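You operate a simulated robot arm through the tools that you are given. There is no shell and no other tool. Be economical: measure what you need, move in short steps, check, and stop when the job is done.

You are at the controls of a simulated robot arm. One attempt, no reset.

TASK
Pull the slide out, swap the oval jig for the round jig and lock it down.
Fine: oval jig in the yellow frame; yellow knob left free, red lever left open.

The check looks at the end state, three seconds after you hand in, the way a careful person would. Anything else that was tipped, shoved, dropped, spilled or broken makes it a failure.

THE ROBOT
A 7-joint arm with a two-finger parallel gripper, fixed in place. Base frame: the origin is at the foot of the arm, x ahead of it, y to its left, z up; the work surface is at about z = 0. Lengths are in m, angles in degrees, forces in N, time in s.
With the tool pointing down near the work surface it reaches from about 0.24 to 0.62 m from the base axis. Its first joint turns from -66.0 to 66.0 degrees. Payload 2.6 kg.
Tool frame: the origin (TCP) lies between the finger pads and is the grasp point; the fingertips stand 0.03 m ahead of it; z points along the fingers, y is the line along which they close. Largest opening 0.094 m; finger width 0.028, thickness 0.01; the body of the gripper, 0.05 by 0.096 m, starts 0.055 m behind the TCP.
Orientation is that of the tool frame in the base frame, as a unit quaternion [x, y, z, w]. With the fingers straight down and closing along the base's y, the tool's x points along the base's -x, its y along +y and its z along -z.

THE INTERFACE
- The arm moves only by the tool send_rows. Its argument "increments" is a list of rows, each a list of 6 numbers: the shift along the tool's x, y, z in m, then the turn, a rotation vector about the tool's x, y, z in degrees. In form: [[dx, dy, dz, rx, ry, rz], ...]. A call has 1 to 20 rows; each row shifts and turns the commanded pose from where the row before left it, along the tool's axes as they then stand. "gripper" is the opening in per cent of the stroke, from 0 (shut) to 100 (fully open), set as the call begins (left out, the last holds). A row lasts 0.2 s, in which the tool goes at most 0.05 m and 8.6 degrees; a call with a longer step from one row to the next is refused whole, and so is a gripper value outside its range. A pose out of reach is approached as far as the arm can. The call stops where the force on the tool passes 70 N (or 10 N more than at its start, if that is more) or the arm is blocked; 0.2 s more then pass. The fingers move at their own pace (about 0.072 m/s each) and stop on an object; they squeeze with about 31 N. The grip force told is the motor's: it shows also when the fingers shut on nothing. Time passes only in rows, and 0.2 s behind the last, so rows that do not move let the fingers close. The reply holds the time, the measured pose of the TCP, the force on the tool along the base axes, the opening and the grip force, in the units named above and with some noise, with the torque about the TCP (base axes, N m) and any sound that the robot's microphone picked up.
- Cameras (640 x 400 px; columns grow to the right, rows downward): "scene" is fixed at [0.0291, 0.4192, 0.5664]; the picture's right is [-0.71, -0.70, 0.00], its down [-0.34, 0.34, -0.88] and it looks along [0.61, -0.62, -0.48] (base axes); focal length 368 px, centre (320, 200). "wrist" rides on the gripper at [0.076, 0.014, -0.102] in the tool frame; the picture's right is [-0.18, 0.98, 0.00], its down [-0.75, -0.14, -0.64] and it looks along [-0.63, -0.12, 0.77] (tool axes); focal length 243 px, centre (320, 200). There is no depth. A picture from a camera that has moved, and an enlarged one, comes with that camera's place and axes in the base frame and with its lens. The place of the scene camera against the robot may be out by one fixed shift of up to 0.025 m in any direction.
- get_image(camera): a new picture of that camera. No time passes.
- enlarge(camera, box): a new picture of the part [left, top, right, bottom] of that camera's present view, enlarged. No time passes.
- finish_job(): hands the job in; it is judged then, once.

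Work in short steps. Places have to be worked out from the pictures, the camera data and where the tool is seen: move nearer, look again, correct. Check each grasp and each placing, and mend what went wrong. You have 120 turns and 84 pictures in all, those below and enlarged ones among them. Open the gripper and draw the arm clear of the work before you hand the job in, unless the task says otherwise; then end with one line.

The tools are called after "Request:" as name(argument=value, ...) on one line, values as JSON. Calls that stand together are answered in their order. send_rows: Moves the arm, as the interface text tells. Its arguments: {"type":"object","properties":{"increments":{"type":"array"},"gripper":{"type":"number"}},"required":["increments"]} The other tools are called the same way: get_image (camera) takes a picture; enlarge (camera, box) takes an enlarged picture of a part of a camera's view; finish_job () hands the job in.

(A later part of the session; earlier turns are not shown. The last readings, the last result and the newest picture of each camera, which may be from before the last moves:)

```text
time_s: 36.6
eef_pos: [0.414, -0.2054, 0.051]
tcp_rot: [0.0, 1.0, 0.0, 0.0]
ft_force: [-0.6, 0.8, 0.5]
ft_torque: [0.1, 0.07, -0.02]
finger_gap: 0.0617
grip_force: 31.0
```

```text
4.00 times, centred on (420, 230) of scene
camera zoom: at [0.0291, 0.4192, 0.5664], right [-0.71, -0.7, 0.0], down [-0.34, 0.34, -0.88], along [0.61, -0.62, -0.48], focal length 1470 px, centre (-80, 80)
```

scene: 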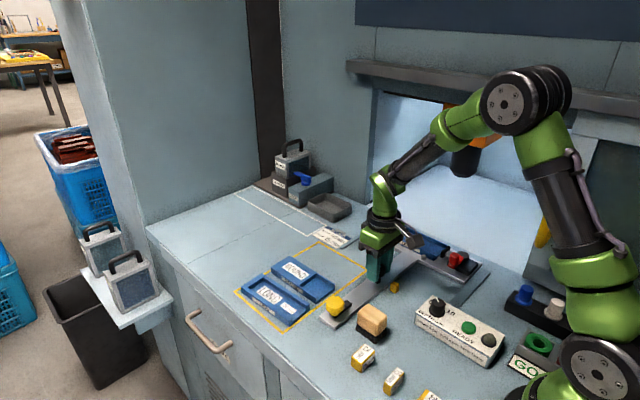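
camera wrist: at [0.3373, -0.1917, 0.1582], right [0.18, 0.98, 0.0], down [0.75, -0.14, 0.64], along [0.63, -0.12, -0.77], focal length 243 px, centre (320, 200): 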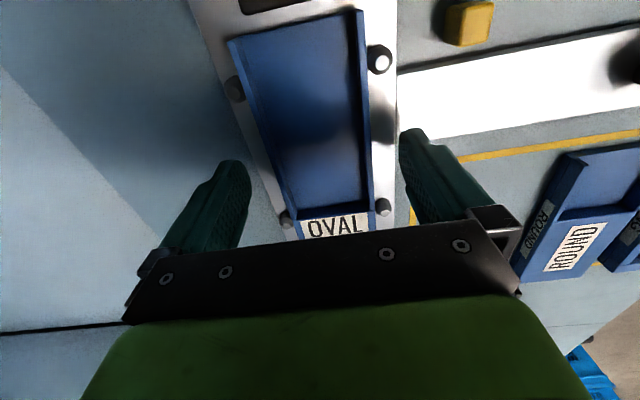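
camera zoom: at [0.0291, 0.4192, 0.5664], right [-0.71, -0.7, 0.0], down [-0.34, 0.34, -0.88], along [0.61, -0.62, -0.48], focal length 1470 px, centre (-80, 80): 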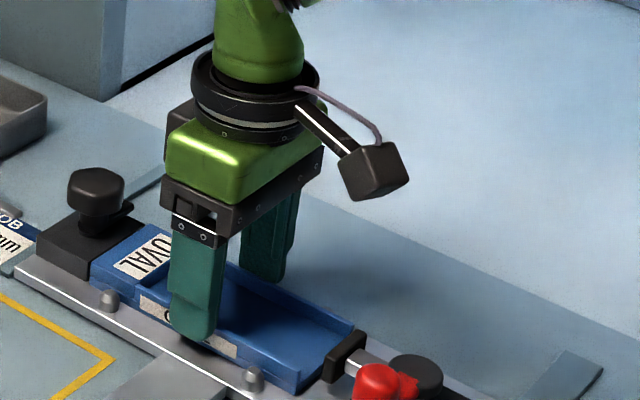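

The jig is held at 61.7 mm. I'll lift gently and watch the force.

Request:
send_rows(increments=[[0, 0, -0.006, 0, 0, 0], [0, 0, -0.01, 0, 0, 0], [0, 0, -0.015, 0, 0, 0], [0, 0, -0.03, 0, 0, 0], [0, 0, -0.03, 0, 0, 0]])

Request:
enlarge(camera="scene", box=[340, 160, 500, 280])

Request:
get_image(camera="wrist")

```text
time_s: 37.8
eef_pos: [0.4139, -0.2055, 0.1411]
tcp_rot: [-0.001, 1.0, 0.0, 0.0]
ft_force: [0.6, 0.0, -0.5]
ft_torque: [0.01, -0.01, -0.04]
finger_gap: 0.0003
grip_force: 30.7
```

```text
3.33 times, centred on (420, 220) of scene
camera zoom: at [0.0291, 0.4192, 0.5664], right [-0.71, -0.7, 0.0], down [-0.34, 0.34, -0.88], along [0.61, -0.62, -0.48], focal length 1225 px, centre (-13, 133)
```

zoom: 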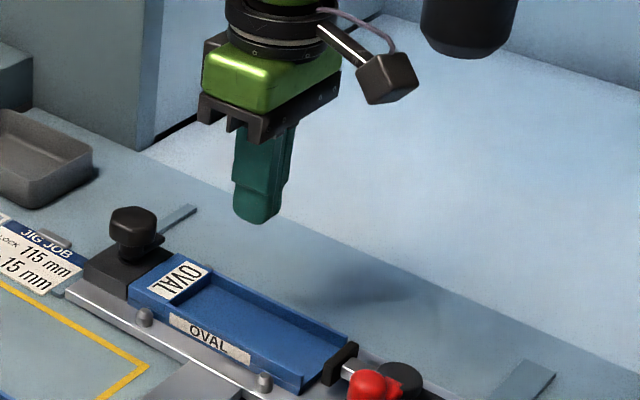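

```text
41 pictures are left
camera wrist: at [0.3378, -0.1922, 0.244], right [0.18, 0.98, 0.0], down [0.75, -0.14, 0.64], along [0.63, -0.12, -0.77], focal length 243 px, centre (320, 200)
```

wrist: 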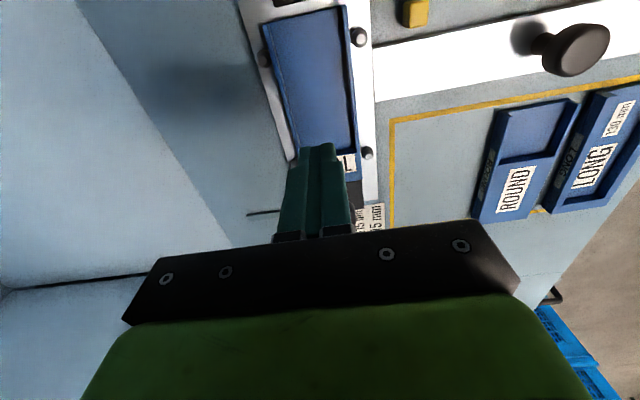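

The fingers slipped off and the jig stayed put, so something may still be holding it. Here's a close look at the plunger end and the knob end.

Request:
enlarge(camera="wrist", box=[240, 0, 400, 60])

Request:
enlarge(camera="scene", box=[400, 230, 460, 270])

Request:
enlarge(camera="scene", box=[340, 200, 400, 250])

```text
4.00 times, centred on (320, 30) of wrist
camera zoom: at [0.3378, -0.1922, 0.244], right [0.18, 0.98, 0.0], down [0.75, -0.14, 0.64], along [0.63, -0.12, -0.77], focal length 970 px, centre (320, 880)
```

zoom: 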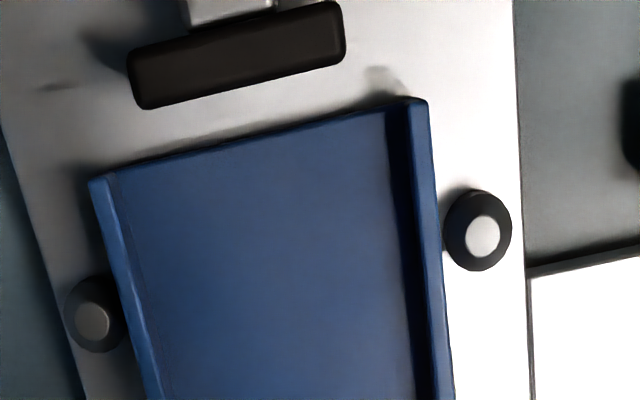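

```text
10.00 times, centred on (430, 250) of scene
camera zoom: at [0.0291, 0.4192, 0.5664], right [-0.71, -0.7, 0.0], down [-0.34, 0.34, -0.88], along [0.61, -0.62, -0.48], focal length 3675 px, centre (-780, -300)
```

zoom: 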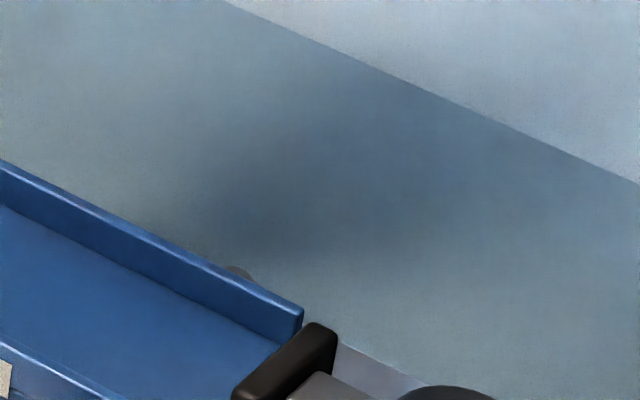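

```text
8.00 times, centred on (370, 225) of scene
camera zoom: at [0.0291, 0.4192, 0.5664], right [-0.71, -0.7, 0.0], down [-0.34, 0.34, -0.88], along [0.61, -0.62, -0.48], focal length 2940 px, centre (-80, 0)
```

zoom: 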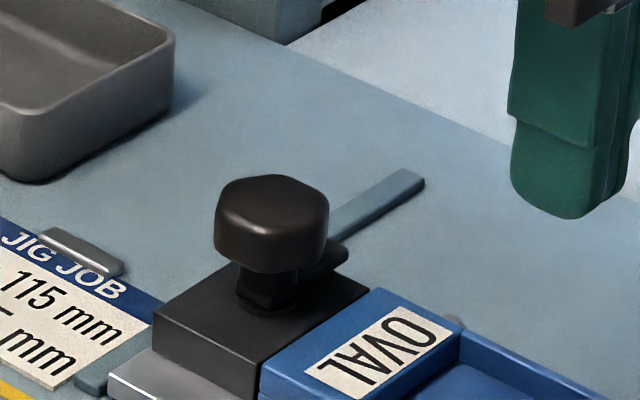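

The plunger is clear too, so I probably gripped too high with the rounded tips. I'll retry with a 74 mm opening, descending until the tips touch the plate, to get a deeper grip.

Request:
send_rows(increments=[[0, 0, 0, 0, 0, 0], [0, 0, 0, 0, 0, 0], [0, 0, 0, 0, 0, 0], [0, 0, 0.03, 0, 0, 0], [0, 0, 0.03, 0, 0, 0], [0, 0, 0.02, 0, 0, 0], [0, 0, 0.006, 0, 0, 0], [0, 0, 0.002, 0, 0, 0]], gripper=79)

Request:
send_rows(increments=[[0, 0, 0.002, 0, 0, 0], [0, 0, 0.002, 0, 0, 0], [0, 0, 0.002, 0, 0, 0], [0, 0, 0, 0, 0, 0]])

```text
time_s: 39.6
eef_pos: [0.4144, -0.2066, 0.0538]
tcp_rot: [-0.001, 1.0, 0.0, 0.0]
ft_force: [0.0, 0.3, 0.6]
ft_torque: [0.01, -0.02, -0.02]
finger_gap: 0.0745
grip_force: 0.1
```

```text
time_s: 40.6
eef_pos: [0.4157, -0.2059, 0.0466]
tcp_rot: [0.0, 1.0, -0.001, 0.0]
ft_force: [-0.7, 0.2, -0.4]
ft_torque: [0.01, 0.02, 0.01]
finger_gap: 0.0743
grip_force: 0.1
```

No contact yet at tip z≈0.017, so I'll continue in 2 mm steps.

Request:
send_rows(increments=[[0, 0, 0.002, 0, 0, 0], [0, 0, 0, 0, 0, 0]])

Request:
send_rows(increments=[[0, 0, 0.002, 0, 0, 0], [0, 0, 0, 0, 0, 0]])

Request:
enlarge(camera="scene", box=[360, 200, 460, 270])

```text
time_s: 41.2
eef_pos: [0.415, -0.2041, 0.0461]
tcp_rot: [0.001, 1.0, 0.0, 0.0]
ft_force: [-0.3, -0.1, 0.2]
ft_torque: [-0.02, -0.02, 0.01]
finger_gap: 0.0742
grip_force: 0.0
```

```text
time_s: 41.8
eef_pos: [0.4142, -0.2055, 0.0425]
tcp_rot: [0.0, 1.0, 0.0, 0.0]
ft_force: [-0.1, -0.4, 0.1]
ft_torque: [-0.04, 0.0, -0.04]
finger_gap: 0.0742
grip_force: 0.0
```

```text
5.71 times, centred on (410, 235) of scene
camera zoom: at [0.0291, 0.4192, 0.5664], right [-0.71, -0.7, 0.0], down [-0.34, 0.34, -0.88], along [0.61, -0.62, -0.48], focal length 2100 px, centre (-194, 0)
```

zoom: 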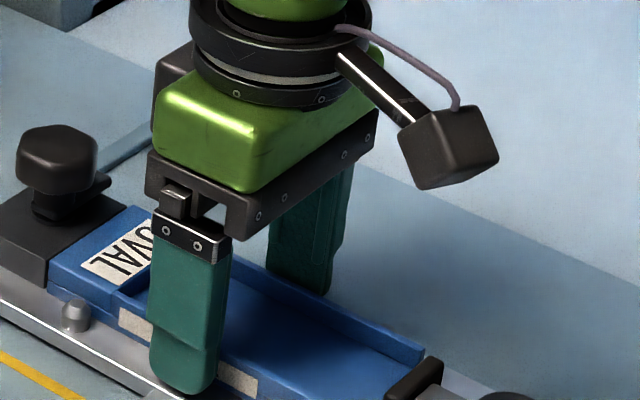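

The tips are now near the plate, at z≈0.0125. Closing and lifting slowly.

Request:
send_rows(increments=[[0, 0, 0, 0, 0, 0], [0, 0, 0, 0, 0, 0], [0, 0, 0, 0, 0, 0], [0, 0, 0, 0, 0, 0]], gripper=0)

Request:
send_rows(increments=[[0, 0, -0.004, 0, 0, 0], [0, 0, -0.004, 0, 0, 0], [0, 0, 0, 0, 0, 0]])

Request:
enlarge(camera="scene", box=[360, 200, 460, 270])

```text
time_s: 42.8
eef_pos: [0.4147, -0.205, 0.043]
tcp_rot: [0.0, 1.0, 0.0, 0.0]
ft_force: [0.1, -0.7, 0.7]
ft_torque: [-0.01, -0.05, -0.02]
finger_gap: 0.0618
grip_force: 30.5
```

```text
time_s: 43.6
eef_pos: [0.4138, -0.2035, 0.052]
tcp_rot: [-0.001, 1.0, 0.0, 0.0]
ft_force: [-0.7, -0.8, -3.0]
ft_torque: [-0.01, 0.05, 0.0]
finger_gap: 0.0616
grip_force: 31.5
```

```text
5.71 times, centred on (410, 235) of scene
camera zoom: at [0.0291, 0.4192, 0.5664], right [-0.71, -0.7, 0.0], down [-0.34, 0.34, -0.88], along [0.61, -0.62, -0.48], focal length 2100 px, centre (-194, 0)
```

zoom: 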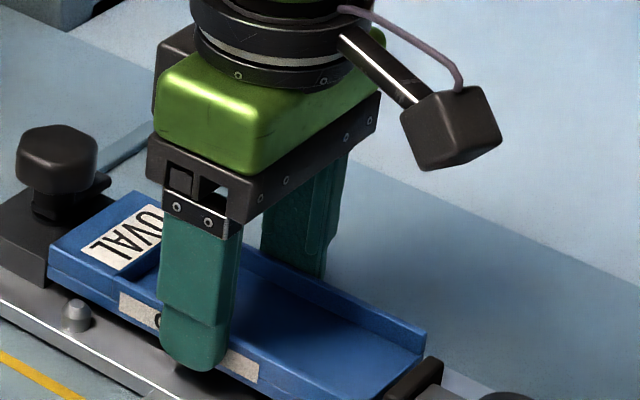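

The jig is rising with the gripper (-3 N of weight). I'll lift on in small steps.

Request:
send_rows(increments=[[0, 0, -0.01, 0, 0, 0], [0, 0, -0.015, 0, 0, 0], [0, 0, -0.02, 0, 0, 0], [0, 0, -0.025, 0, 0, 0], [0, 0, 0, 0, 0, 0]])

Request:
get_image(camera="scene")

Request:
get_image(camera="wrist")

```text
time_s: 44.8
eef_pos: [0.4124, -0.205, 0.1206]
tcp_rot: [0.0, 1.0, 0.0, 0.0]
ft_force: [0.8, -0.1, -2.6]
ft_torque: [-0.02, 0.04, -0.01]
finger_gap: 0.0618
grip_force: 30.8
```

```text
35 pictures are left
```

scene: 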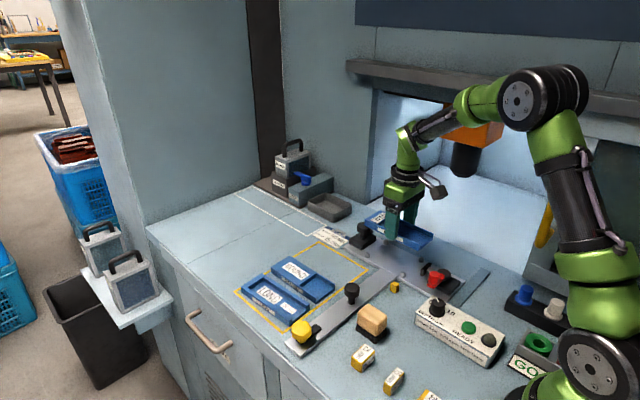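

```text
34 pictures are left
camera wrist: at [0.337, -0.1913, 0.2243], right [0.18, 0.98, 0.0], down [0.75, -0.14, 0.64], along [0.63, -0.12, -0.77], focal length 243 px, centre (320, 200)
```

wrist: 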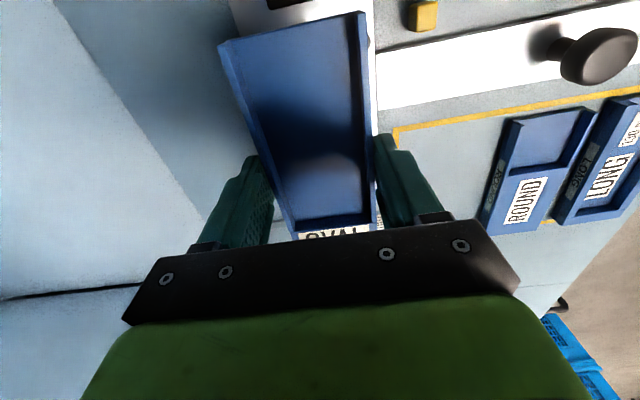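

The jig is held level. I'll move it +y first, clear of the knob, and then +x to the free part of the yellow frame, at centre (0.527, -0.099).

Request:
send_rows(increments=[[0, 0.03, 0, 0, 0, 0], [0, 0.036, 0, 0, 0, 0], [0, 0.04, 0, 0, 0, 0], [-0.035, 0, 0, 0, 0, 0], [-0.04, 0, 0, 0, 0, 0], [-0.04, 0, 0, 0, 0, 0], [0, 0, 0.03, 0, 0, 0], [0, 0, 0, 0, 0, 0]])

Request:
enlarge(camera="scene", box=[220, 200, 420, 330])

Request:
get_image(camera="wrist")

```text
time_s: 46.6
eef_pos: [0.5286, -0.0979, 0.0916]
tcp_rot: [0.0, 1.0, 0.0, 0.0]
ft_force: [0.1, -0.2, -1.7]
ft_torque: [0.01, 0.04, -0.01]
finger_gap: 0.0615
grip_force: 30.8
```

```text
3.08 times, centred on (320, 265) of scene
camera zoom: at [0.0291, 0.4192, 0.5664], right [-0.71, -0.7, 0.0], down [-0.34, 0.34, -0.88], along [0.61, -0.62, -0.48], focal length 1131 px, centre (320, 0)
```

zoom: 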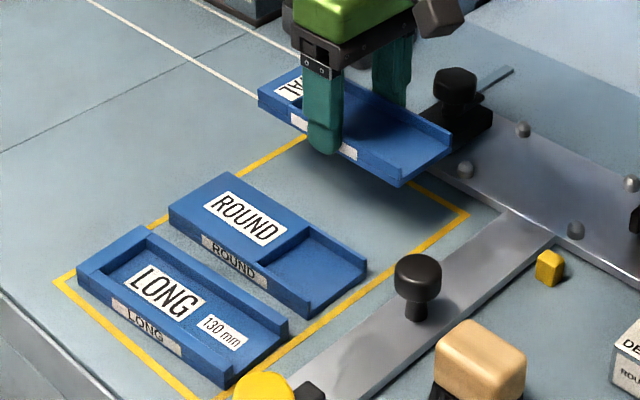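

```text
32 pictures are left
camera wrist: at [0.4516, -0.0837, 0.1942], right [0.18, 0.98, 0.0], down [0.75, -0.14, 0.64], along [0.63, -0.12, -0.77], focal length 243 px, centre (320, 200)
```

wrist: 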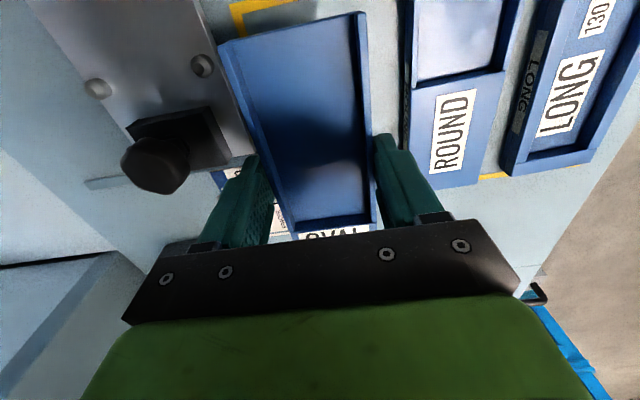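

The oval jig is above the free strip of the frame, about 35 mm from the round jig. I'll lower it and feel for the table.

Request:
send_rows(increments=[[0, 0, 0.025, 0, 0, 0], [0, 0, 0.02, 0, 0, 0], [0, 0, 0.004, 0, 0, 0], [0, 0, 0.003, 0, 0, 0], [0, 0, 0, 0, 0, 0]])

Request:
enlarge(camera="scene", box=[220, 200, 420, 330])

```text
time_s: 47.8
eef_pos: [0.5292, -0.0978, 0.0388]
tcp_rot: [0.0, 1.0, 0.0, 0.0]
ft_force: [0.5, -0.8, -2.1]
ft_torque: [0.01, 0.06, -0.01]
finger_gap: 0.0617
grip_force: 30.9
```

```text
3.08 times, centred on (320, 265) of scene
camera zoom: at [0.0291, 0.4192, 0.5664], right [-0.71, -0.7, 0.0], down [-0.34, 0.34, -0.88], along [0.61, -0.62, -0.48], focal length 1131 px, centre (320, 0)
```

zoom: 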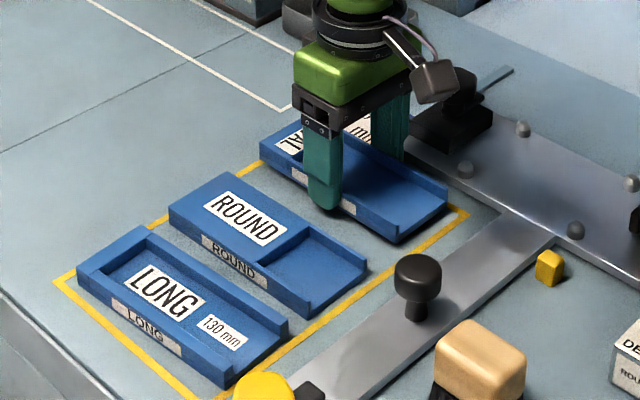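

Nearly down. I'll step down in 2 mm increments until contact.

Request:
send_rows(increments=[[0, 0, 0.002, 0, 0, 0], [0, 0, 0.002, 0, 0, 0], [0, 0, 0, 0, 0, 0]])

Request:
send_rows(increments=[[0, 0, 0.002, 0, 0, 0], [0, 0, 0, 0, 0, 0]])

Request:
send_rows(increments=[[0, 0, 0.002, 0, 0, 0], [0, 0, 0, 0, 0, 0]])

Request:
enlarge(camera="scene", box=[260, 210, 400, 300])

```text
time_s: 48.6
eef_pos: [0.5286, -0.0987, 0.0341]
tcp_rot: [0.0, 1.0, 0.0, -0.001]
ft_force: [0.0, 0.8, -3.3]
ft_torque: [0.0, 0.06, 0.01]
finger_gap: 0.0619
grip_force: 31.0
```

```text
time_s: 49.2
eef_pos: [0.5289, -0.0978, 0.0332]
tcp_rot: [0.0, 1.0, 0.0, 0.0]
ft_force: [0.0, -0.7, -2.6]
ft_torque: [0.02, 0.05, -0.03]
finger_gap: 0.0618
grip_force: 31.0
```

```text
time_s: 49.8
eef_pos: [0.5291, -0.0987, 0.0318]
tcp_rot: [0.001, 1.0, -0.001, 0.0]
ft_force: [-1.6, 0.5, 4.3]
ft_torque: [0.0, 0.49, -0.01]
finger_gap: 0.0618
grip_force: 31.7
```

```text
4.44 times, centred on (330, 255) of scene
camera zoom: at [0.0291, 0.4192, 0.5664], right [-0.71, -0.7, 0.0], down [-0.34, 0.34, -0.88], along [0.61, -0.62, -0.48], focal length 1633 px, centre (276, -44)
```

zoom: 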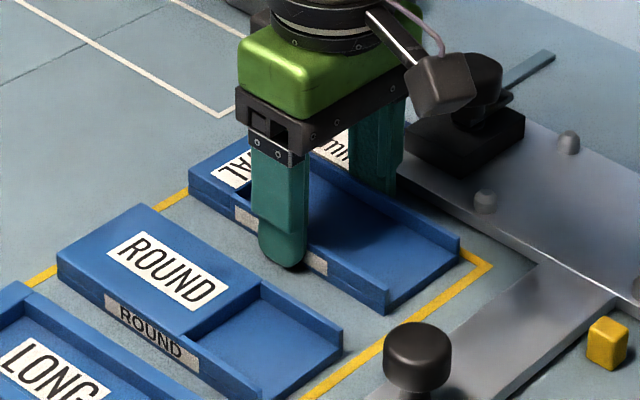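

Contact: the load reversed to +4 N. I'll release with a limited opening, rise and check where it sits in the frame.

Request:
send_rows(increments=[[0, 0, 0, 0, 0, 0], [0, 0, 0, 0, 0, 0], [0, 0, 0, 0, 0, 0], [0, 0, -0.03, 0, 0, 0], [0, 0, -0.04, 0, 0, 0], [0, 0, -0.045, 0, 0, 0], [0.03, 0.03, -0.01, 0, 0, 0], [0.02, 0.03, 0, 0, 0, 0], [0, 0.03, 0, 0, 0, 0]], gripper=80)

Request:
get_image(camera="wrist")

Request:
enlarge(camera="scene", box=[260, 210, 400, 300])

```text
time_s: 51.8
eef_pos: [0.4802, -0.009, 0.1581]
tcp_rot: [0.0, 1.0, 0.0, -0.001]
ft_force: [0.2, 1.1, -0.5]
ft_torque: [-0.02, 0.01, -0.04]
finger_gap: 0.0753
grip_force: 0.1
```

```text
29 pictures are left
camera wrist: at [0.4027, 0.0041, 0.2608], right [0.18, 0.98, 0.0], down [0.75, -0.14, 0.64], along [0.63, -0.12, -0.77], focal length 243 px, centre (320, 200)
```

wrist: 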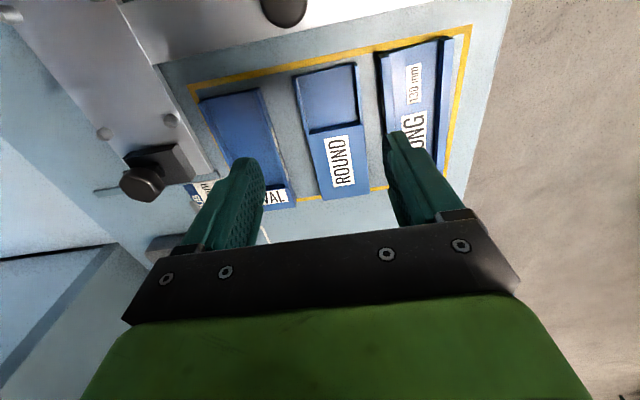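

```text
4.44 times, centred on (330, 255) of scene
camera zoom: at [0.0291, 0.4192, 0.5664], right [-0.71, -0.7, 0.0], down [-0.34, 0.34, -0.88], along [0.61, -0.62, -0.48], focal length 1633 px, centre (276, -44)
```

zoom: 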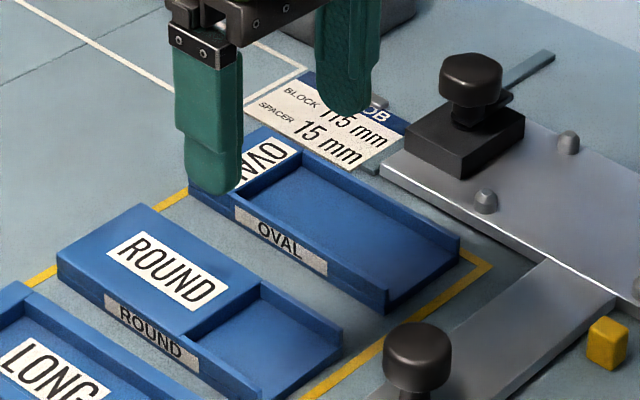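

The oval jig sits inside the frame. The round jig is centred at about (0.527, -0.004) and parallel to it. The gap to LONG is only about 15–18 mm, so I'll use a narrow opening, hover just above and check finger alignment.

Request:
send_rows(increments=[[-0.03, 0.003, 0.02, 0, 0, 0], [-0.017, 0.001, 0.03, 0, 0, 0], [0, 0, 0.03, 0, 0, 0], [0, 0, 0.01, 0, 0, 0], [0, 0, 0, 0, 0, 0]], gripper=72)

Request:
enlarge(camera="scene", box=[240, 220, 360, 310])

Request:
get_image(camera="wrist")

```text
time_s: 53.0
eef_pos: [0.5255, -0.0048, 0.0672]
tcp_rot: [0.0, 1.0, 0.0, 0.0]
ft_force: [0.1, -0.7, -0.1]
ft_torque: [-0.01, 0.0, -0.03]
finger_gap: 0.0677
grip_force: 0.0
```

```text
4.44 times, centred on (300, 265) of scene
camera zoom: at [0.0291, 0.4192, 0.5664], right [-0.71, -0.7, 0.0], down [-0.34, 0.34, -0.88], along [0.61, -0.62, -0.48], focal length 1633 px, centre (409, -89)
```

zoom: 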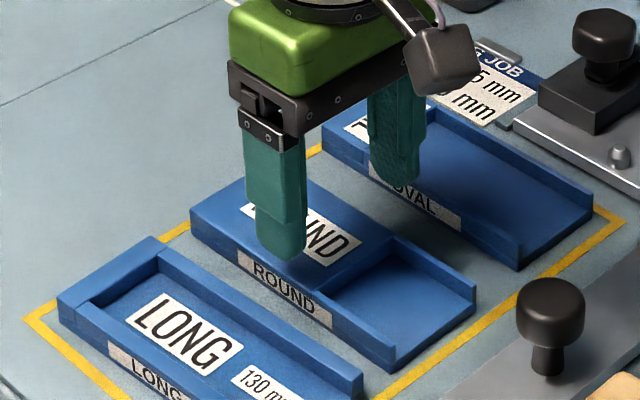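

```text
26 pictures are left
camera wrist: at [0.4498, 0.0096, 0.1703], right [0.18, 0.98, 0.0], down [0.75, -0.14, 0.64], along [0.63, -0.12, -0.77], focal length 243 px, centre (320, 200)
```

wrist: 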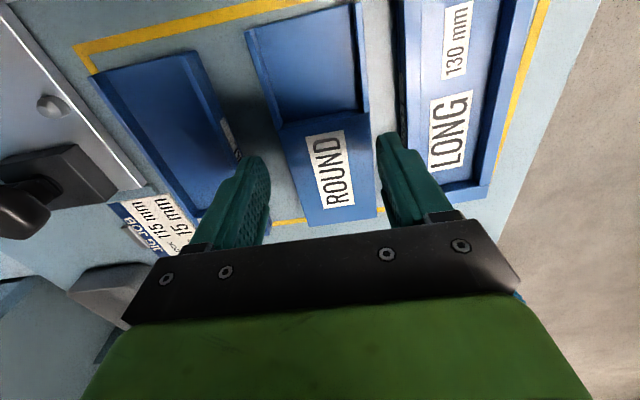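

By this view, calibrated on the oval jig's known edge, the round jig is centred at y≈-0.0045. The right finger (0.029–0.039) fits between round (0.027) and LONG (0.044). Descending carefully.

Request:
send_rows(increments=[[0, 0, 0.012, 0, 0, 0], [0, 0, 0.01, 0, 0, 0], [0, 0, 0.008, 0, 0, 0], [0, 0, 0.003, 0, 0, 0], [0, 0, 0, 0, 0, 0]])

Request:
enlarge(camera="scene", box=[240, 220, 360, 310])

```text
time_s: 53.9
eef_pos: [0.5303, -0.004, 0.0475]
tcp_rot: [0.002, 1.0, 0.003, 0.007]
ft_force: [-3.0, -1.4, 6.2]
ft_torque: [0.19, 0.15, 0.12]
finger_gap: 0.067
grip_force: 0.1
stopped in row 4: the force on the tool passed its limit at 79 N (the readings are from after the stop); the commanded pose is now the measured one
```

```text
4.44 times, centred on (300, 265) of scene
camera zoom: at [0.0291, 0.4192, 0.5664], right [-0.71, -0.7, 0.0], down [-0.34, 0.34, -0.88], along [0.61, -0.62, -0.48], focal length 1633 px, centre (409, -89)
```

zoom: 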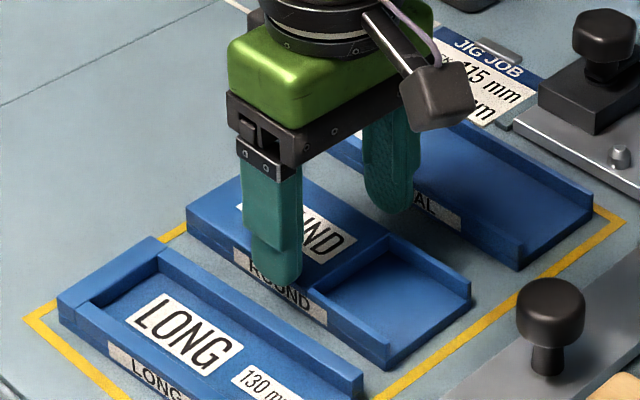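

A fingertip touched the round jig's top, so I'm a few millimetres off. I'll rise and look closely at both sides.

Request:
send_rows(increments=[[0, 0, -0.01, 0, 0, 0], [0, 0, -0.02, 0, 0, 0], [0, 0, 0, 0, 0, 0]])

Request:
enlarge(camera="wrist", box=[200, 80, 440, 230])

Request:
enlarge(camera="scene", box=[240, 220, 360, 310])

```text
time_s: 54.7
eef_pos: [0.5295, -0.0039, 0.0763]
tcp_rot: [0.001, 1.0, 0.003, 0.006]
ft_force: [0.5, 0.5, -0.4]
ft_torque: [0.01, -0.01, -0.01]
finger_gap: 0.0676
grip_force: 0.1
```

```text
2.67 times, centred on (320, 155) of wrist
camera zoom: at [0.4514, 0.0095, 0.1782], right [0.19, 0.98, 0.01], down [0.75, -0.15, 0.65], along [0.64, -0.12, -0.76], focal length 647 px, centre (320, 320)
```

zoom: 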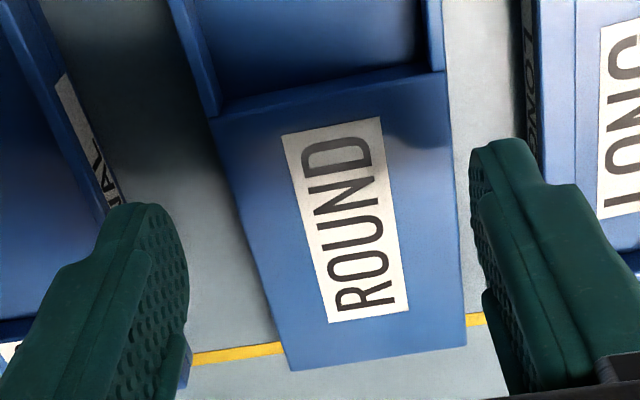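

```text
4.44 times, centred on (300, 265) of scene
camera zoom: at [0.0291, 0.4192, 0.5664], right [-0.71, -0.7, 0.0], down [-0.34, 0.34, -0.88], along [0.61, -0.62, -0.48], focal length 1633 px, centre (409, -89)
```

zoom: 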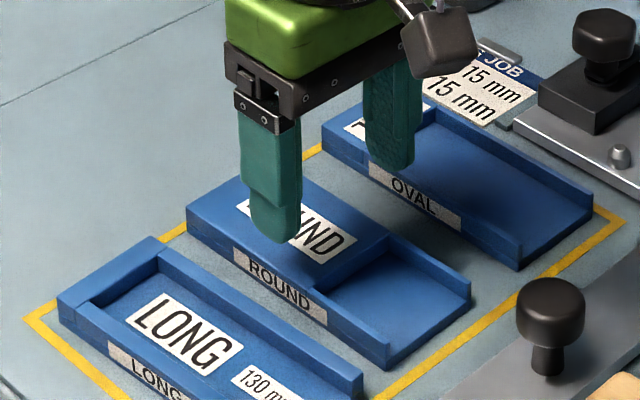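

Measured against the fingers, the round jig is about 61 mm wide, centred at y≈0.000, with its top at z≈0.016. The right finger had landed on its rim. I'll correct the y by 4 mm and the small tilt, then descend again in small steps.

Request:
send_rows(increments=[[-0.0025, 0.004, 0, 0.34, 0.69, -0.11], [0, 0, 0.015, 0, 0, 0], [0, 0, 0.01, 0, 0, 0], [0, 0, 0, 0, 0, 0]], gripper=74)

Request:
send_rows(increments=[[0, 0, 0.003, 0, 0, 0], [0, 0, 0.003, 0, 0, 0], [0, 0, 0.003, 0, 0, 0], [0, 0, 0.003, 0, 0, 0], [0, 0, 0.003, 0, 0, 0], [0, 0, 0, 0, 0, 0]])

Request:
enlarge(camera="scene", box=[240, 220, 360, 310])

```text
time_s: 55.7
eef_pos: [0.5313, 0.0005, 0.0514]
tcp_rot: [0.0, 1.0, -0.001, 0.0]
ft_force: [-0.8, -0.6, 0.2]
ft_torque: [0.01, -0.01, -0.03]
finger_gap: 0.0695
grip_force: 0.1
```

```text
time_s: 57.1
eef_pos: [0.5324, 0.0, 0.0369]
tcp_rot: [-0.001, 1.0, 0.0, -0.001]
ft_force: [0.7, -0.4, -0.2]
ft_torque: [0.01, 0.02, -0.02]
finger_gap: 0.0696
grip_force: 0.0
```

```text
4.44 times, centred on (300, 265) of scene
camera zoom: at [0.0291, 0.4192, 0.5664], right [-0.71, -0.7, 0.0], down [-0.34, 0.34, -0.88], along [0.61, -0.62, -0.48], focal length 1633 px, centre (409, -89)
```

zoom: 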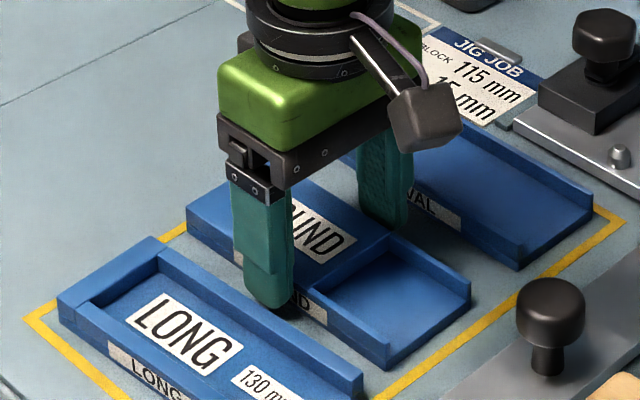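

Both fingers are now beside the jig without contact. I'll go 4 mm lower and close.

Request:
send_rows(increments=[[0, 0, 0.002, 0, 0, 0], [0, 0, 0.002, 0, 0, 0], [0, 0, 0, 0, 0, 0]])

Request:
send_rows(increments=[[0, 0, 0, 0, 0, 0], [0, 0, 0, 0, 0, 0], [0, 0, 0, 0, 0, 0], [0, 0, 0, 0, 0, 0]], gripper=0)

Request:
send_rows(increments=[[0, 0, -0.004, 0, 0, 0], [0, 0, -0.006, 0, 0, 0], [0, 0, -0.01, 0, 0, 0], [0, 0, -0.02, 0, 0, 0], [0, 0, -0.03, 0, 0, 0], [0, 0, -0.02, 0, 0, 0], [0, 0, 0, 0, 0, 0]])

Request:
get_image(camera="wrist")

Request:
get_image(camera="scene")

```text
time_s: 57.9
eef_pos: [0.533, -0.0006, 0.0322]
tcp_rot: [0.0, 1.0, 0.0, 0.001]
ft_force: [0.1, -0.4, -0.6]
ft_torque: [0.01, 0.0, 0.02]
finger_gap: 0.0698
grip_force: 0.2
```

```text
time_s: 58.9
eef_pos: [0.5318, 0.001, 0.0318]
tcp_rot: [-0.001, 1.0, -0.001, 0.0]
ft_force: [-0.3, 1.0, -0.5]
ft_torque: [0.03, -0.06, 0.04]
finger_gap: 0.0618
grip_force: 31.4
```

```text
time_s: 60.5
eef_pos: [0.5337, -0.0008, 0.1241]
tcp_rot: [0.0, 1.0, -0.001, -0.001]
ft_force: [0.3, 0.4, -2.6]
ft_torque: [0.02, 0.05, 0.02]
finger_gap: 0.0619
grip_force: 31.2
```

```text
21 pictures are left
camera wrist: at [0.4567, 0.0126, 0.2269], right [0.18, 0.98, 0.0], down [0.75, -0.14, 0.64], along [0.63, -0.12, -0.77], focal length 243 px, centre (320, 200)
```

wrist: 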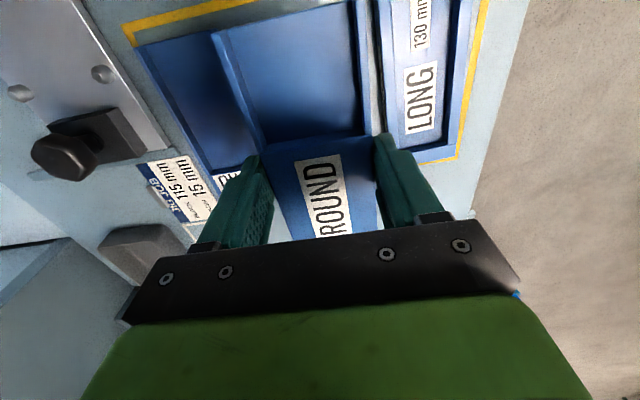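

```text
20 pictures are left
```

scene: 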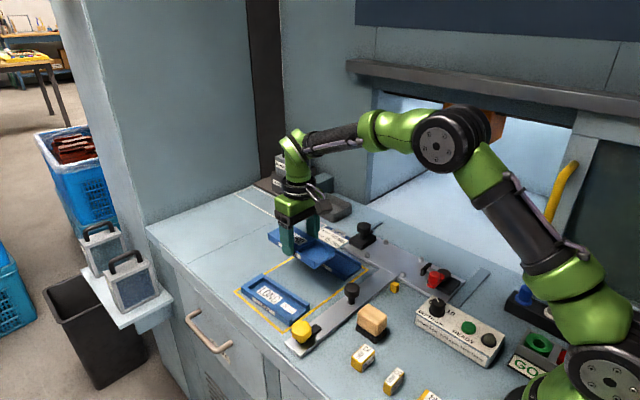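

The round jig is held at 61.8 mm and level. I'll measure its front edge in the wrist view to find its offset in the grip relative to how the oval was held.

Request:
enlarge(camera="wrist", box=[200, 0, 380, 110])

```text
3.56 times, centred on (290, 55) of wrist
camera zoom: at [0.4567, 0.0126, 0.2269], right [0.18, 0.98, 0.0], down [0.75, -0.14, 0.64], along [0.63, -0.12, -0.77], focal length 863 px, centre (427, 716)
```

zoom: 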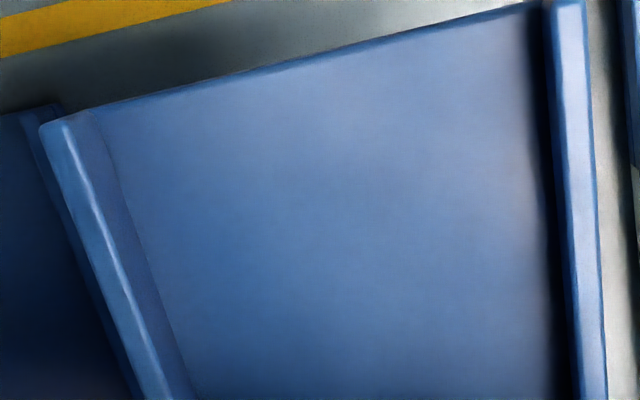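

The round jig sits about 3 mm further toward -x in the grip than the oval did. I'll aim the seating at TCP x≈0.416, y≈-0.205, moving x first and then y, at a height clear of both knobs.

Request:
send_rows(increments=[[0.03, 0, 0, 0, 0, 0], [0.045, 0, 0, 0, 0, 0], [0.042, 0, 0, 0, 0, 0], [0, -0.035, 0, 0, 0, 0], [0, -0.045, 0, 0, 0, 0], [0, -0.045, 0, 0, 0, 0], [0, -0.045, 0, 0, 0, 0], [0, -0.035, 0, 0, 0, 0], [0, 0, 0.02, 0, 0, 0], [0, 0, 0.02, 0, 0, 0], [0, 0, 0, 0, 0, 0]])

Request:
send_rows(increments=[[0, 0, 0, 0, 0, 0], [0, 0, 0, 0, 0, 0]])

Request:
enlarge(camera="scene", box=[350, 190, 490, 290])

Request:
get_image(camera="wrist")

```text
time_s: 62.9
eef_pos: [0.416, -0.2054, 0.0831]
tcp_rot: [0.0, 1.0, -0.001, 0.0]
ft_force: [-0.7, 0.1, -2.5]
ft_torque: [-0.02, 0.06, 0.01]
finger_gap: 0.0616
grip_force: 31.4
```

```text
time_s: 63.5
eef_pos: [0.4153, -0.2062, 0.0848]
tcp_rot: [0.0, 1.0, 0.0, 0.0]
ft_force: [0.1, 0.2, -2.5]
ft_torque: [0.0, 0.05, 0.01]
finger_gap: 0.0619
grip_force: 30.8
```

```text
4.00 times, centred on (420, 240) of scene
camera zoom: at [0.0291, 0.4192, 0.5664], right [-0.71, -0.7, 0.0], down [-0.34, 0.34, -0.88], along [0.61, -0.62, -0.48], focal length 1470 px, centre (-80, 40)
```

zoom: 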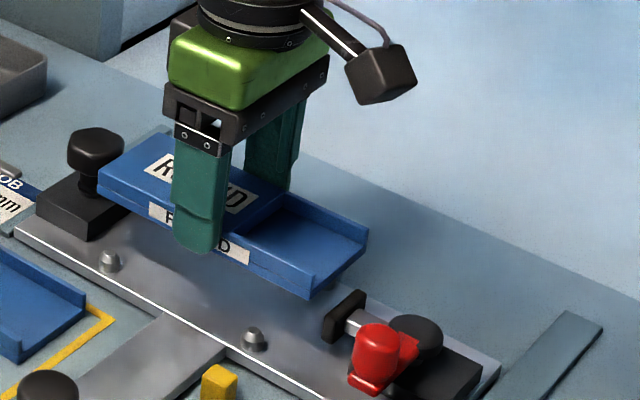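

```text
17 pictures are left
camera wrist: at [0.3386, -0.1916, 0.1868], right [0.18, 0.98, 0.0], down [0.75, -0.14, 0.64], along [0.63, -0.12, -0.77], focal length 243 px, centre (320, 200)
```

wrist: 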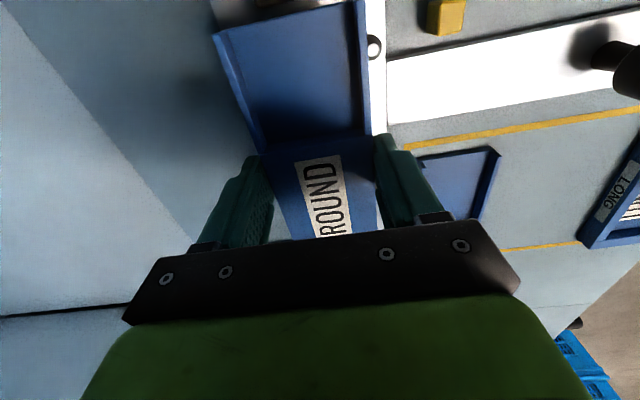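

Aligned above the seat. I'll lower it gently and watch the force.

Request:
send_rows(increments=[[0, 0.0003, 0.012, 0, 0, 0], [0, 0, 0.01, 0, 0, 0], [0, 0, 0.006, 0, 0, 0], [0, 0, 0.003, 0, 0, 0], [0, 0, 0, 0, 0, 0]])

Request:
send_rows(increments=[[0, 0, 0.002, 0, 0, 0], [0, 0, 0.002, 0, 0, 0], [0, 0, 0.002, 0, 0, 0], [0, 0, 0, 0, 0, 0]])

Request:
enlarge(camera="scene", box=[350, 190, 490, 290])

```text
time_s: 64.7
eef_pos: [0.4155, -0.2041, 0.0525]
tcp_rot: [0.0, 1.0, -0.001, 0.0]
ft_force: [0.6, 0.2, -2.9]
ft_torque: [0.01, 0.05, -0.01]
finger_gap: 0.0619
grip_force: 30.4
```

```text
time_s: 65.7
eef_pos: [0.4152, -0.2052, 0.045]
tcp_rot: [0.0, 1.0, -0.001, 0.001]
ft_force: [0.7, -1.2, -2.1]
ft_torque: [0.02, 0.08, -0.02]
finger_gap: 0.0617
grip_force: 31.6
```

```text
4.00 times, centred on (420, 240) of scene
camera zoom: at [0.0291, 0.4192, 0.5664], right [-0.71, -0.7, 0.0], down [-0.34, 0.34, -0.88], along [0.61, -0.62, -0.48], focal length 1470 px, centre (-80, 40)
```

zoom: 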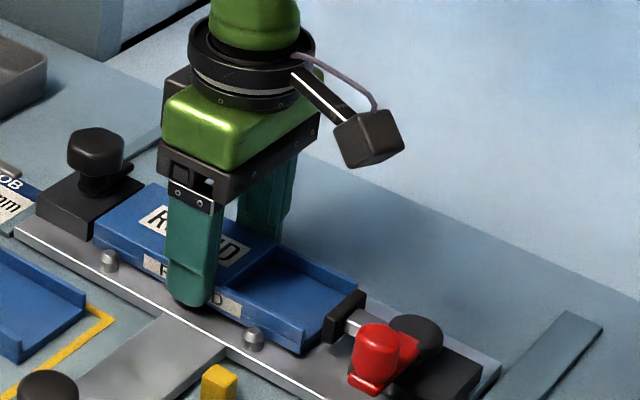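

It's between the pins with no jam and about 2 mm to go. Last steps down to the plate.

Request:
send_rows(increments=[[0, 0, 0.0015, 0, 0, 0], [0, 0, 0, 0, 0, 0]])

Request:
send_rows(increments=[[0, 0, 0.0015, 0, 0, 0], [0, 0, 0, 0, 0, 0]])

```text
time_s: 66.3
eef_pos: [0.4145, -0.2056, 0.0434]
tcp_rot: [-0.001, 1.0, -0.001, 0.0]
ft_force: [0.2, 0.5, -1.7]
ft_torque: [-0.02, 0.01, -0.04]
finger_gap: 0.0616
grip_force: 30.6
```

```text
time_s: 66.9
eef_pos: [0.4153, -0.2061, 0.0424]
tcp_rot: [0.0, 1.0, 0.0, 0.001]
ft_force: [-0.5, 0.5, -1.4]
ft_torque: [0.05, -0.07, 0.03]
finger_gap: 0.0618
grip_force: 30.9
```

Request:
send_rows(increments=[[0, 0, 0.001, 0, 0, 0], [0, 0, 0, 0, 0, 0]])

Request:
enlarge(camera="scene", box=[350, 200, 450, 280])

```text
time_s: 67.5
eef_pos: [0.4139, -0.2054, 0.0429]
tcp_rot: [0.0, 1.0, -0.001, 0.001]
ft_force: [-5.3, 1.5, 13.3]
ft_torque: [0.43, 0.57, 0.27]
finger_gap: 0.0617
grip_force: 30.6
```

```text
5.00 times, centred on (400, 240) of scene
camera zoom: at [0.0291, 0.4192, 0.5664], right [-0.71, -0.7, 0.0], down [-0.34, 0.34, -0.88], along [0.61, -0.62, -0.48], focal length 1837 px, centre (-80, 0)
```

zoom: 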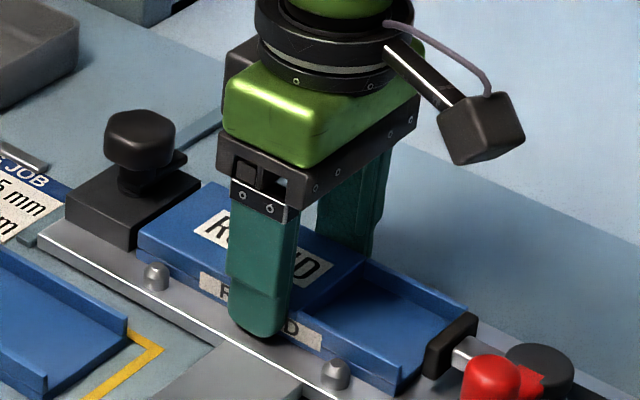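

Seated, with +13 N upward. I'll nudge it +x a couple of millimetres to sit snug against the end block, watching the force.

Request:
send_rows(increments=[[-0.001, 0, -0.0008, 0, 0, 0], [-0.001, 0, 0, 0, 0, 0], [0, 0, 0, 0, 0, 0]])

Request:
send_rows(increments=[[-0.001, 0, 0, 0, 0, 0], [0, 0, 0, 0, 0, 0]])

```text
time_s: 68.3
eef_pos: [0.4177, -0.206, 0.0443]
tcp_rot: [0.001, 1.0, -0.001, 0.001]
ft_force: [-4.8, -0.5, 8.5]
ft_torque: [0.22, -0.24, 0.04]
finger_gap: 0.0619
grip_force: 31.4
```

```text
time_s: 68.9
eef_pos: [0.4182, -0.2054, 0.0442]
tcp_rot: [0.0, 1.0, 0.0, 0.001]
ft_force: [-2.0, -2.6, 7.3]
ft_torque: [0.15, -0.2, -0.03]
finger_gap: 0.0617
grip_force: 31.4
```

No hard resistance. I'll release, rise and inspect the seating.

Request:
send_rows(increments=[[0, 0, 0, 0, 0, 0], [0, 0, 0, 0, 0, 0], [0, 0, 0, 0, 0, 0], [0, 0, -0.02, 0, 0, 0], [0, 0, -0.04, 0, 0, 0], [0, 0, -0.045, 0, 0, 0], [0, 0, 0, 0, 0, 0]], gripper=79)

Request:
enlarge(camera="scene", box=[350, 200, 450, 280])

Request:
get_image(camera="wrist")

```text
time_s: 70.5
eef_pos: [0.4183, -0.2042, 0.1497]
tcp_rot: [0.0, 1.0, -0.001, 0.0]
ft_force: [0.4, 1.1, -0.7]
ft_torque: [0.01, 0.0, -0.01]
finger_gap: 0.074
grip_force: 0.2
```

```text
5.00 times, centred on (400, 240) of scene
camera zoom: at [0.0291, 0.4192, 0.5664], right [-0.71, -0.7, 0.0], down [-0.34, 0.34, -0.88], along [0.61, -0.62, -0.48], focal length 1837 px, centre (-80, 0)
```

zoom: 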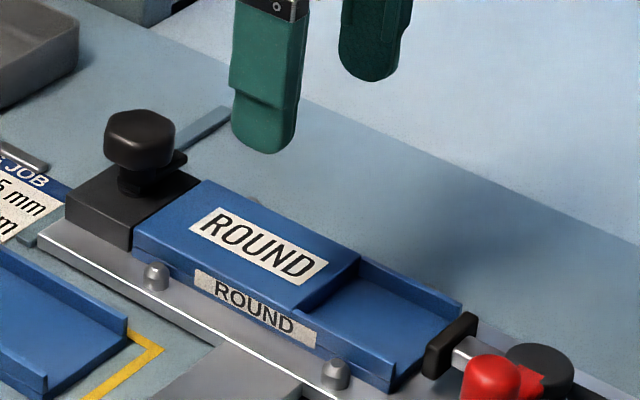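

```text
13 pictures are left
camera wrist: at [0.3418, -0.1903, 0.2515], right [0.18, 0.98, 0.0], down [0.75, -0.14, 0.64], along [0.63, -0.12, -0.77], focal length 243 px, centre (320, 200)
```

wrist: 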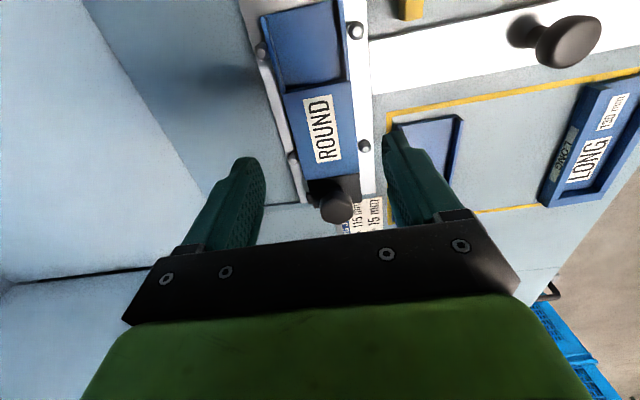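

The round jig is seated flat against the end block and between the pins. Next I'll swing the black hold-down back: go over the knob at (0.5175, -0.205), turn to -60°, and descend.

Request:
send_rows(increments=[[-0.035, -0.0005, 0, 0, 0, 0], [-0.04, 0, 0, 0, 0, 0], [-0.0245, 0, 0, 0, 0, 0], [0, 0, 0, 0, 0, -8.5], [0, 0, 0, 0, 0, -8.5], [0, 0, 0, 0, 0, -8.5], [0, 0, 0, 0, 0, -8.5], [0, 0, 0, 0, 0, -8.5], [0, 0, 0, 0, 0, -8.5], [0, 0, 0, 0, 0, -8.5], [0, 0, 0, 0, 0, -0.5], [0, 0, 0, 0, 0, 0]], gripper=100)

```text
time_s: 73.1
eef_pos: [0.518, -0.2033, 0.1483]
tcp_rot: [-0.501, 0.866, -0.001, 0.001]
ft_force: [0.1, -0.7, 0.3]
ft_torque: [0.0, -0.01, -0.02]
finger_gap: 0.0939
grip_force: 0.1
```

Request:
send_rows(increments=[[0.0015, 0, 0.03, 0, 0, 0], [0, 0, 0.025, 0, 0, 0], [0, 0, 0.015, 0, 0, 0], [0, 0, 0.0045, 0, 0, 0], [0, 0, 0, 0, 0, 0]])

Request:
send_rows(increments=[[0, 0, 0, 0, 0, 0], [0, 0, 0, 0, 0, 0], [0, 0, 0, 0, 0, 0], [0, 0, 0, 0, 0, 0]], gripper=0)

Request:
enlarge(camera="scene", box=[340, 190, 440, 270])

```text
time_s: 74.3
eef_pos: [0.5176, -0.207, 0.073]
tcp_rot: [-0.5, 0.866, -0.001, 0.0]
ft_force: [0.8, -0.3, -0.2]
ft_torque: [-0.01, 0.03, 0.02]
finger_gap: 0.0941
grip_force: 0.0
```

```text
time_s: 75.3
eef_pos: [0.5161, -0.2061, 0.0744]
tcp_rot: [-0.499, 0.866, 0.0, 0.0]
ft_force: [-8.8, 2.9, 3.3]
ft_torque: [0.25, 0.24, 0.06]
finger_gap: 0.0372
grip_force: 45.4
```

```text
5.00 times, centred on (390, 230) of scene
camera zoom: at [0.0291, 0.4192, 0.5664], right [-0.71, -0.7, 0.0], down [-0.34, 0.34, -0.88], along [0.61, -0.62, -0.48], focal length 1837 px, centre (-30, 50)
```

zoom: 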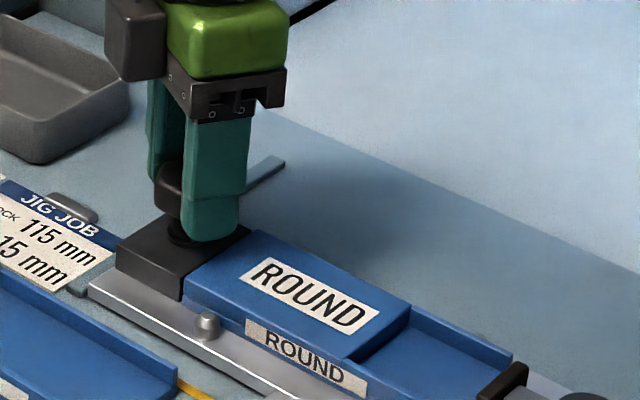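

The knob is gripped with the same 37.2 mm gap as before. I'll turn it 90° clockwise to bring the arm back over the jig.

Request:
send_rows(increments=[[0, 0, 0, 0, 0, 6], [0, 0, 0, 0, 0, 6], [0, 0, 0, 0, 0, 6], [0, 0, 0, 0, 0, 6], [0, 0, 0, 0, 0, 6], [0, 0, 0, 0, 0, 6], [0, 0, 0, 0, 0, 6], [0, 0, 0, 0, 0, 6], [0, 0, 0, 0, 0, 6], [0, 0, 0, 0, 0, 6], [0, 0, 0, 0, 0, 6], [0, 0, 0, 0, 0, 6], [0, 0, 0, 0, 0, 6], [0, 0, 0, 0, 0, 6], [0, 0, 0, 0, 0, 6], [0, 0, 0, 0, 0, 1], [0, 0, 0, 0, 0, 0]])

Request:
enlarge(camera="scene", box=[340, 190, 440, 270])

```text
time_s: 78.9
eef_pos: [0.5178, -0.2067, 0.0738]
tcp_rot: [0.269, 0.963, 0.0, 0.0]
ft_force: [-21.3, 4.5, 10.1]
ft_torque: [0.17, 0.77, 0.35]
finger_gap: 0.0371
grip_force: 45.2
```

```text
5.00 times, centred on (390, 230) of scene
camera zoom: at [0.0291, 0.4192, 0.5664], right [-0.71, -0.7, 0.0], down [-0.34, 0.34, -0.88], along [0.61, -0.62, -0.48], focal length 1837 px, centre (-30, 50)
```

zoom: 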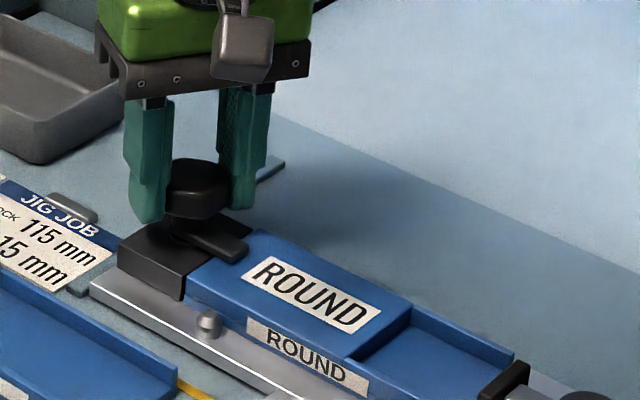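

The arm is back over the end of the round jig. I'll release, rise clear and verify.

Request:
send_rows(increments=[[0, 0, 0, 0, 0, 0], [0, 0, 0, 0, 0, 0], [0, 0, 0, 0, 0, 0], [0, 0, -0.04, 0, 0, 0], [0, 0, -0.045, 0, 0, 0], [0, 0, -0.03, 0, 0, -8], [0, 0, 0, 0, 0, -8], [0, 0, 0, 0, 0, -8], [0, 0, 0, 0, 0, -7], [0.04, 0, 0, 0, 0, 0], [0.04, 0, 0, 0, 0, 0], [0.04, 0, -0.03, 0, 0, 0], [0, 0, -0.03, 0, 0, 0]], gripper=100)

Request:
enlarge(camera="scene", box=[340, 190, 480, 290])

Request:
get_image(camera="wrist")

Request:
get_image(camera="scene")

```text
time_s: 81.7
eef_pos: [0.3975, -0.2053, 0.2495]
tcp_rot: [0.0, 1.0, 0.0, -0.001]
ft_force: [1.2, 0.0, -0.2]
ft_torque: [0.01, 0.0, 0.0]
finger_gap: 0.0942
grip_force: 0.0
```

```text
4.00 times, centred on (410, 240) of scene
camera zoom: at [0.0291, 0.4192, 0.5664], right [-0.71, -0.7, 0.0], down [-0.34, 0.34, -0.88], along [0.61, -0.62, -0.48], focal length 1470 px, centre (-40, 40)
```

zoom: 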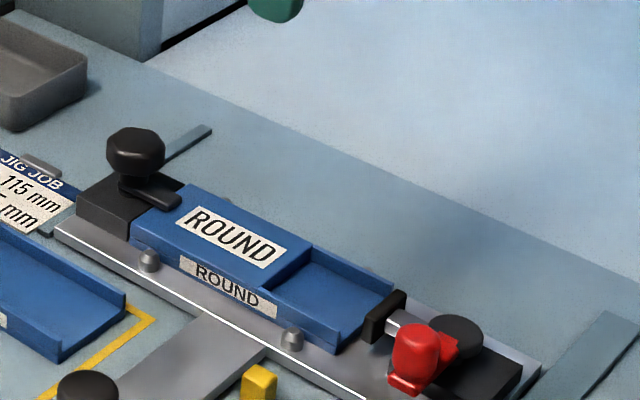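

```text
9 pictures are left
camera wrist: at [0.3214, -0.1921, 0.3503], right [0.18, 0.98, 0.0], down [0.75, -0.14, 0.64], along [0.63, -0.12, -0.77], focal length 243 px, centre (320, 200)
```

wrist: 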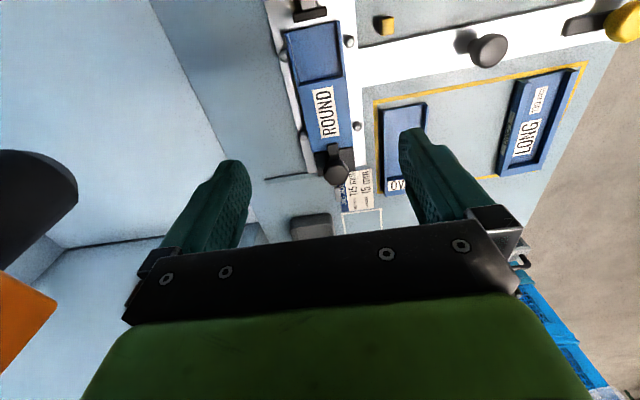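

```text
8 pictures are left
```

scene: 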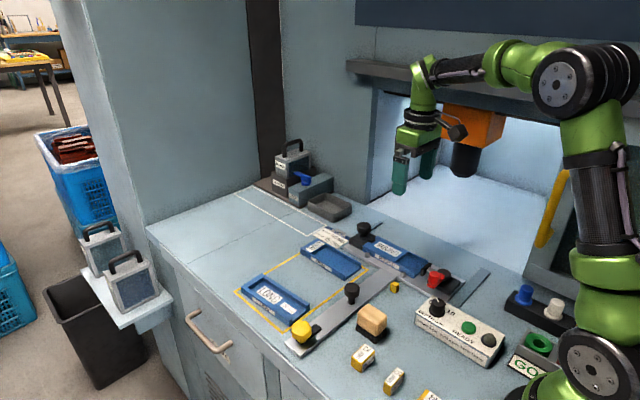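

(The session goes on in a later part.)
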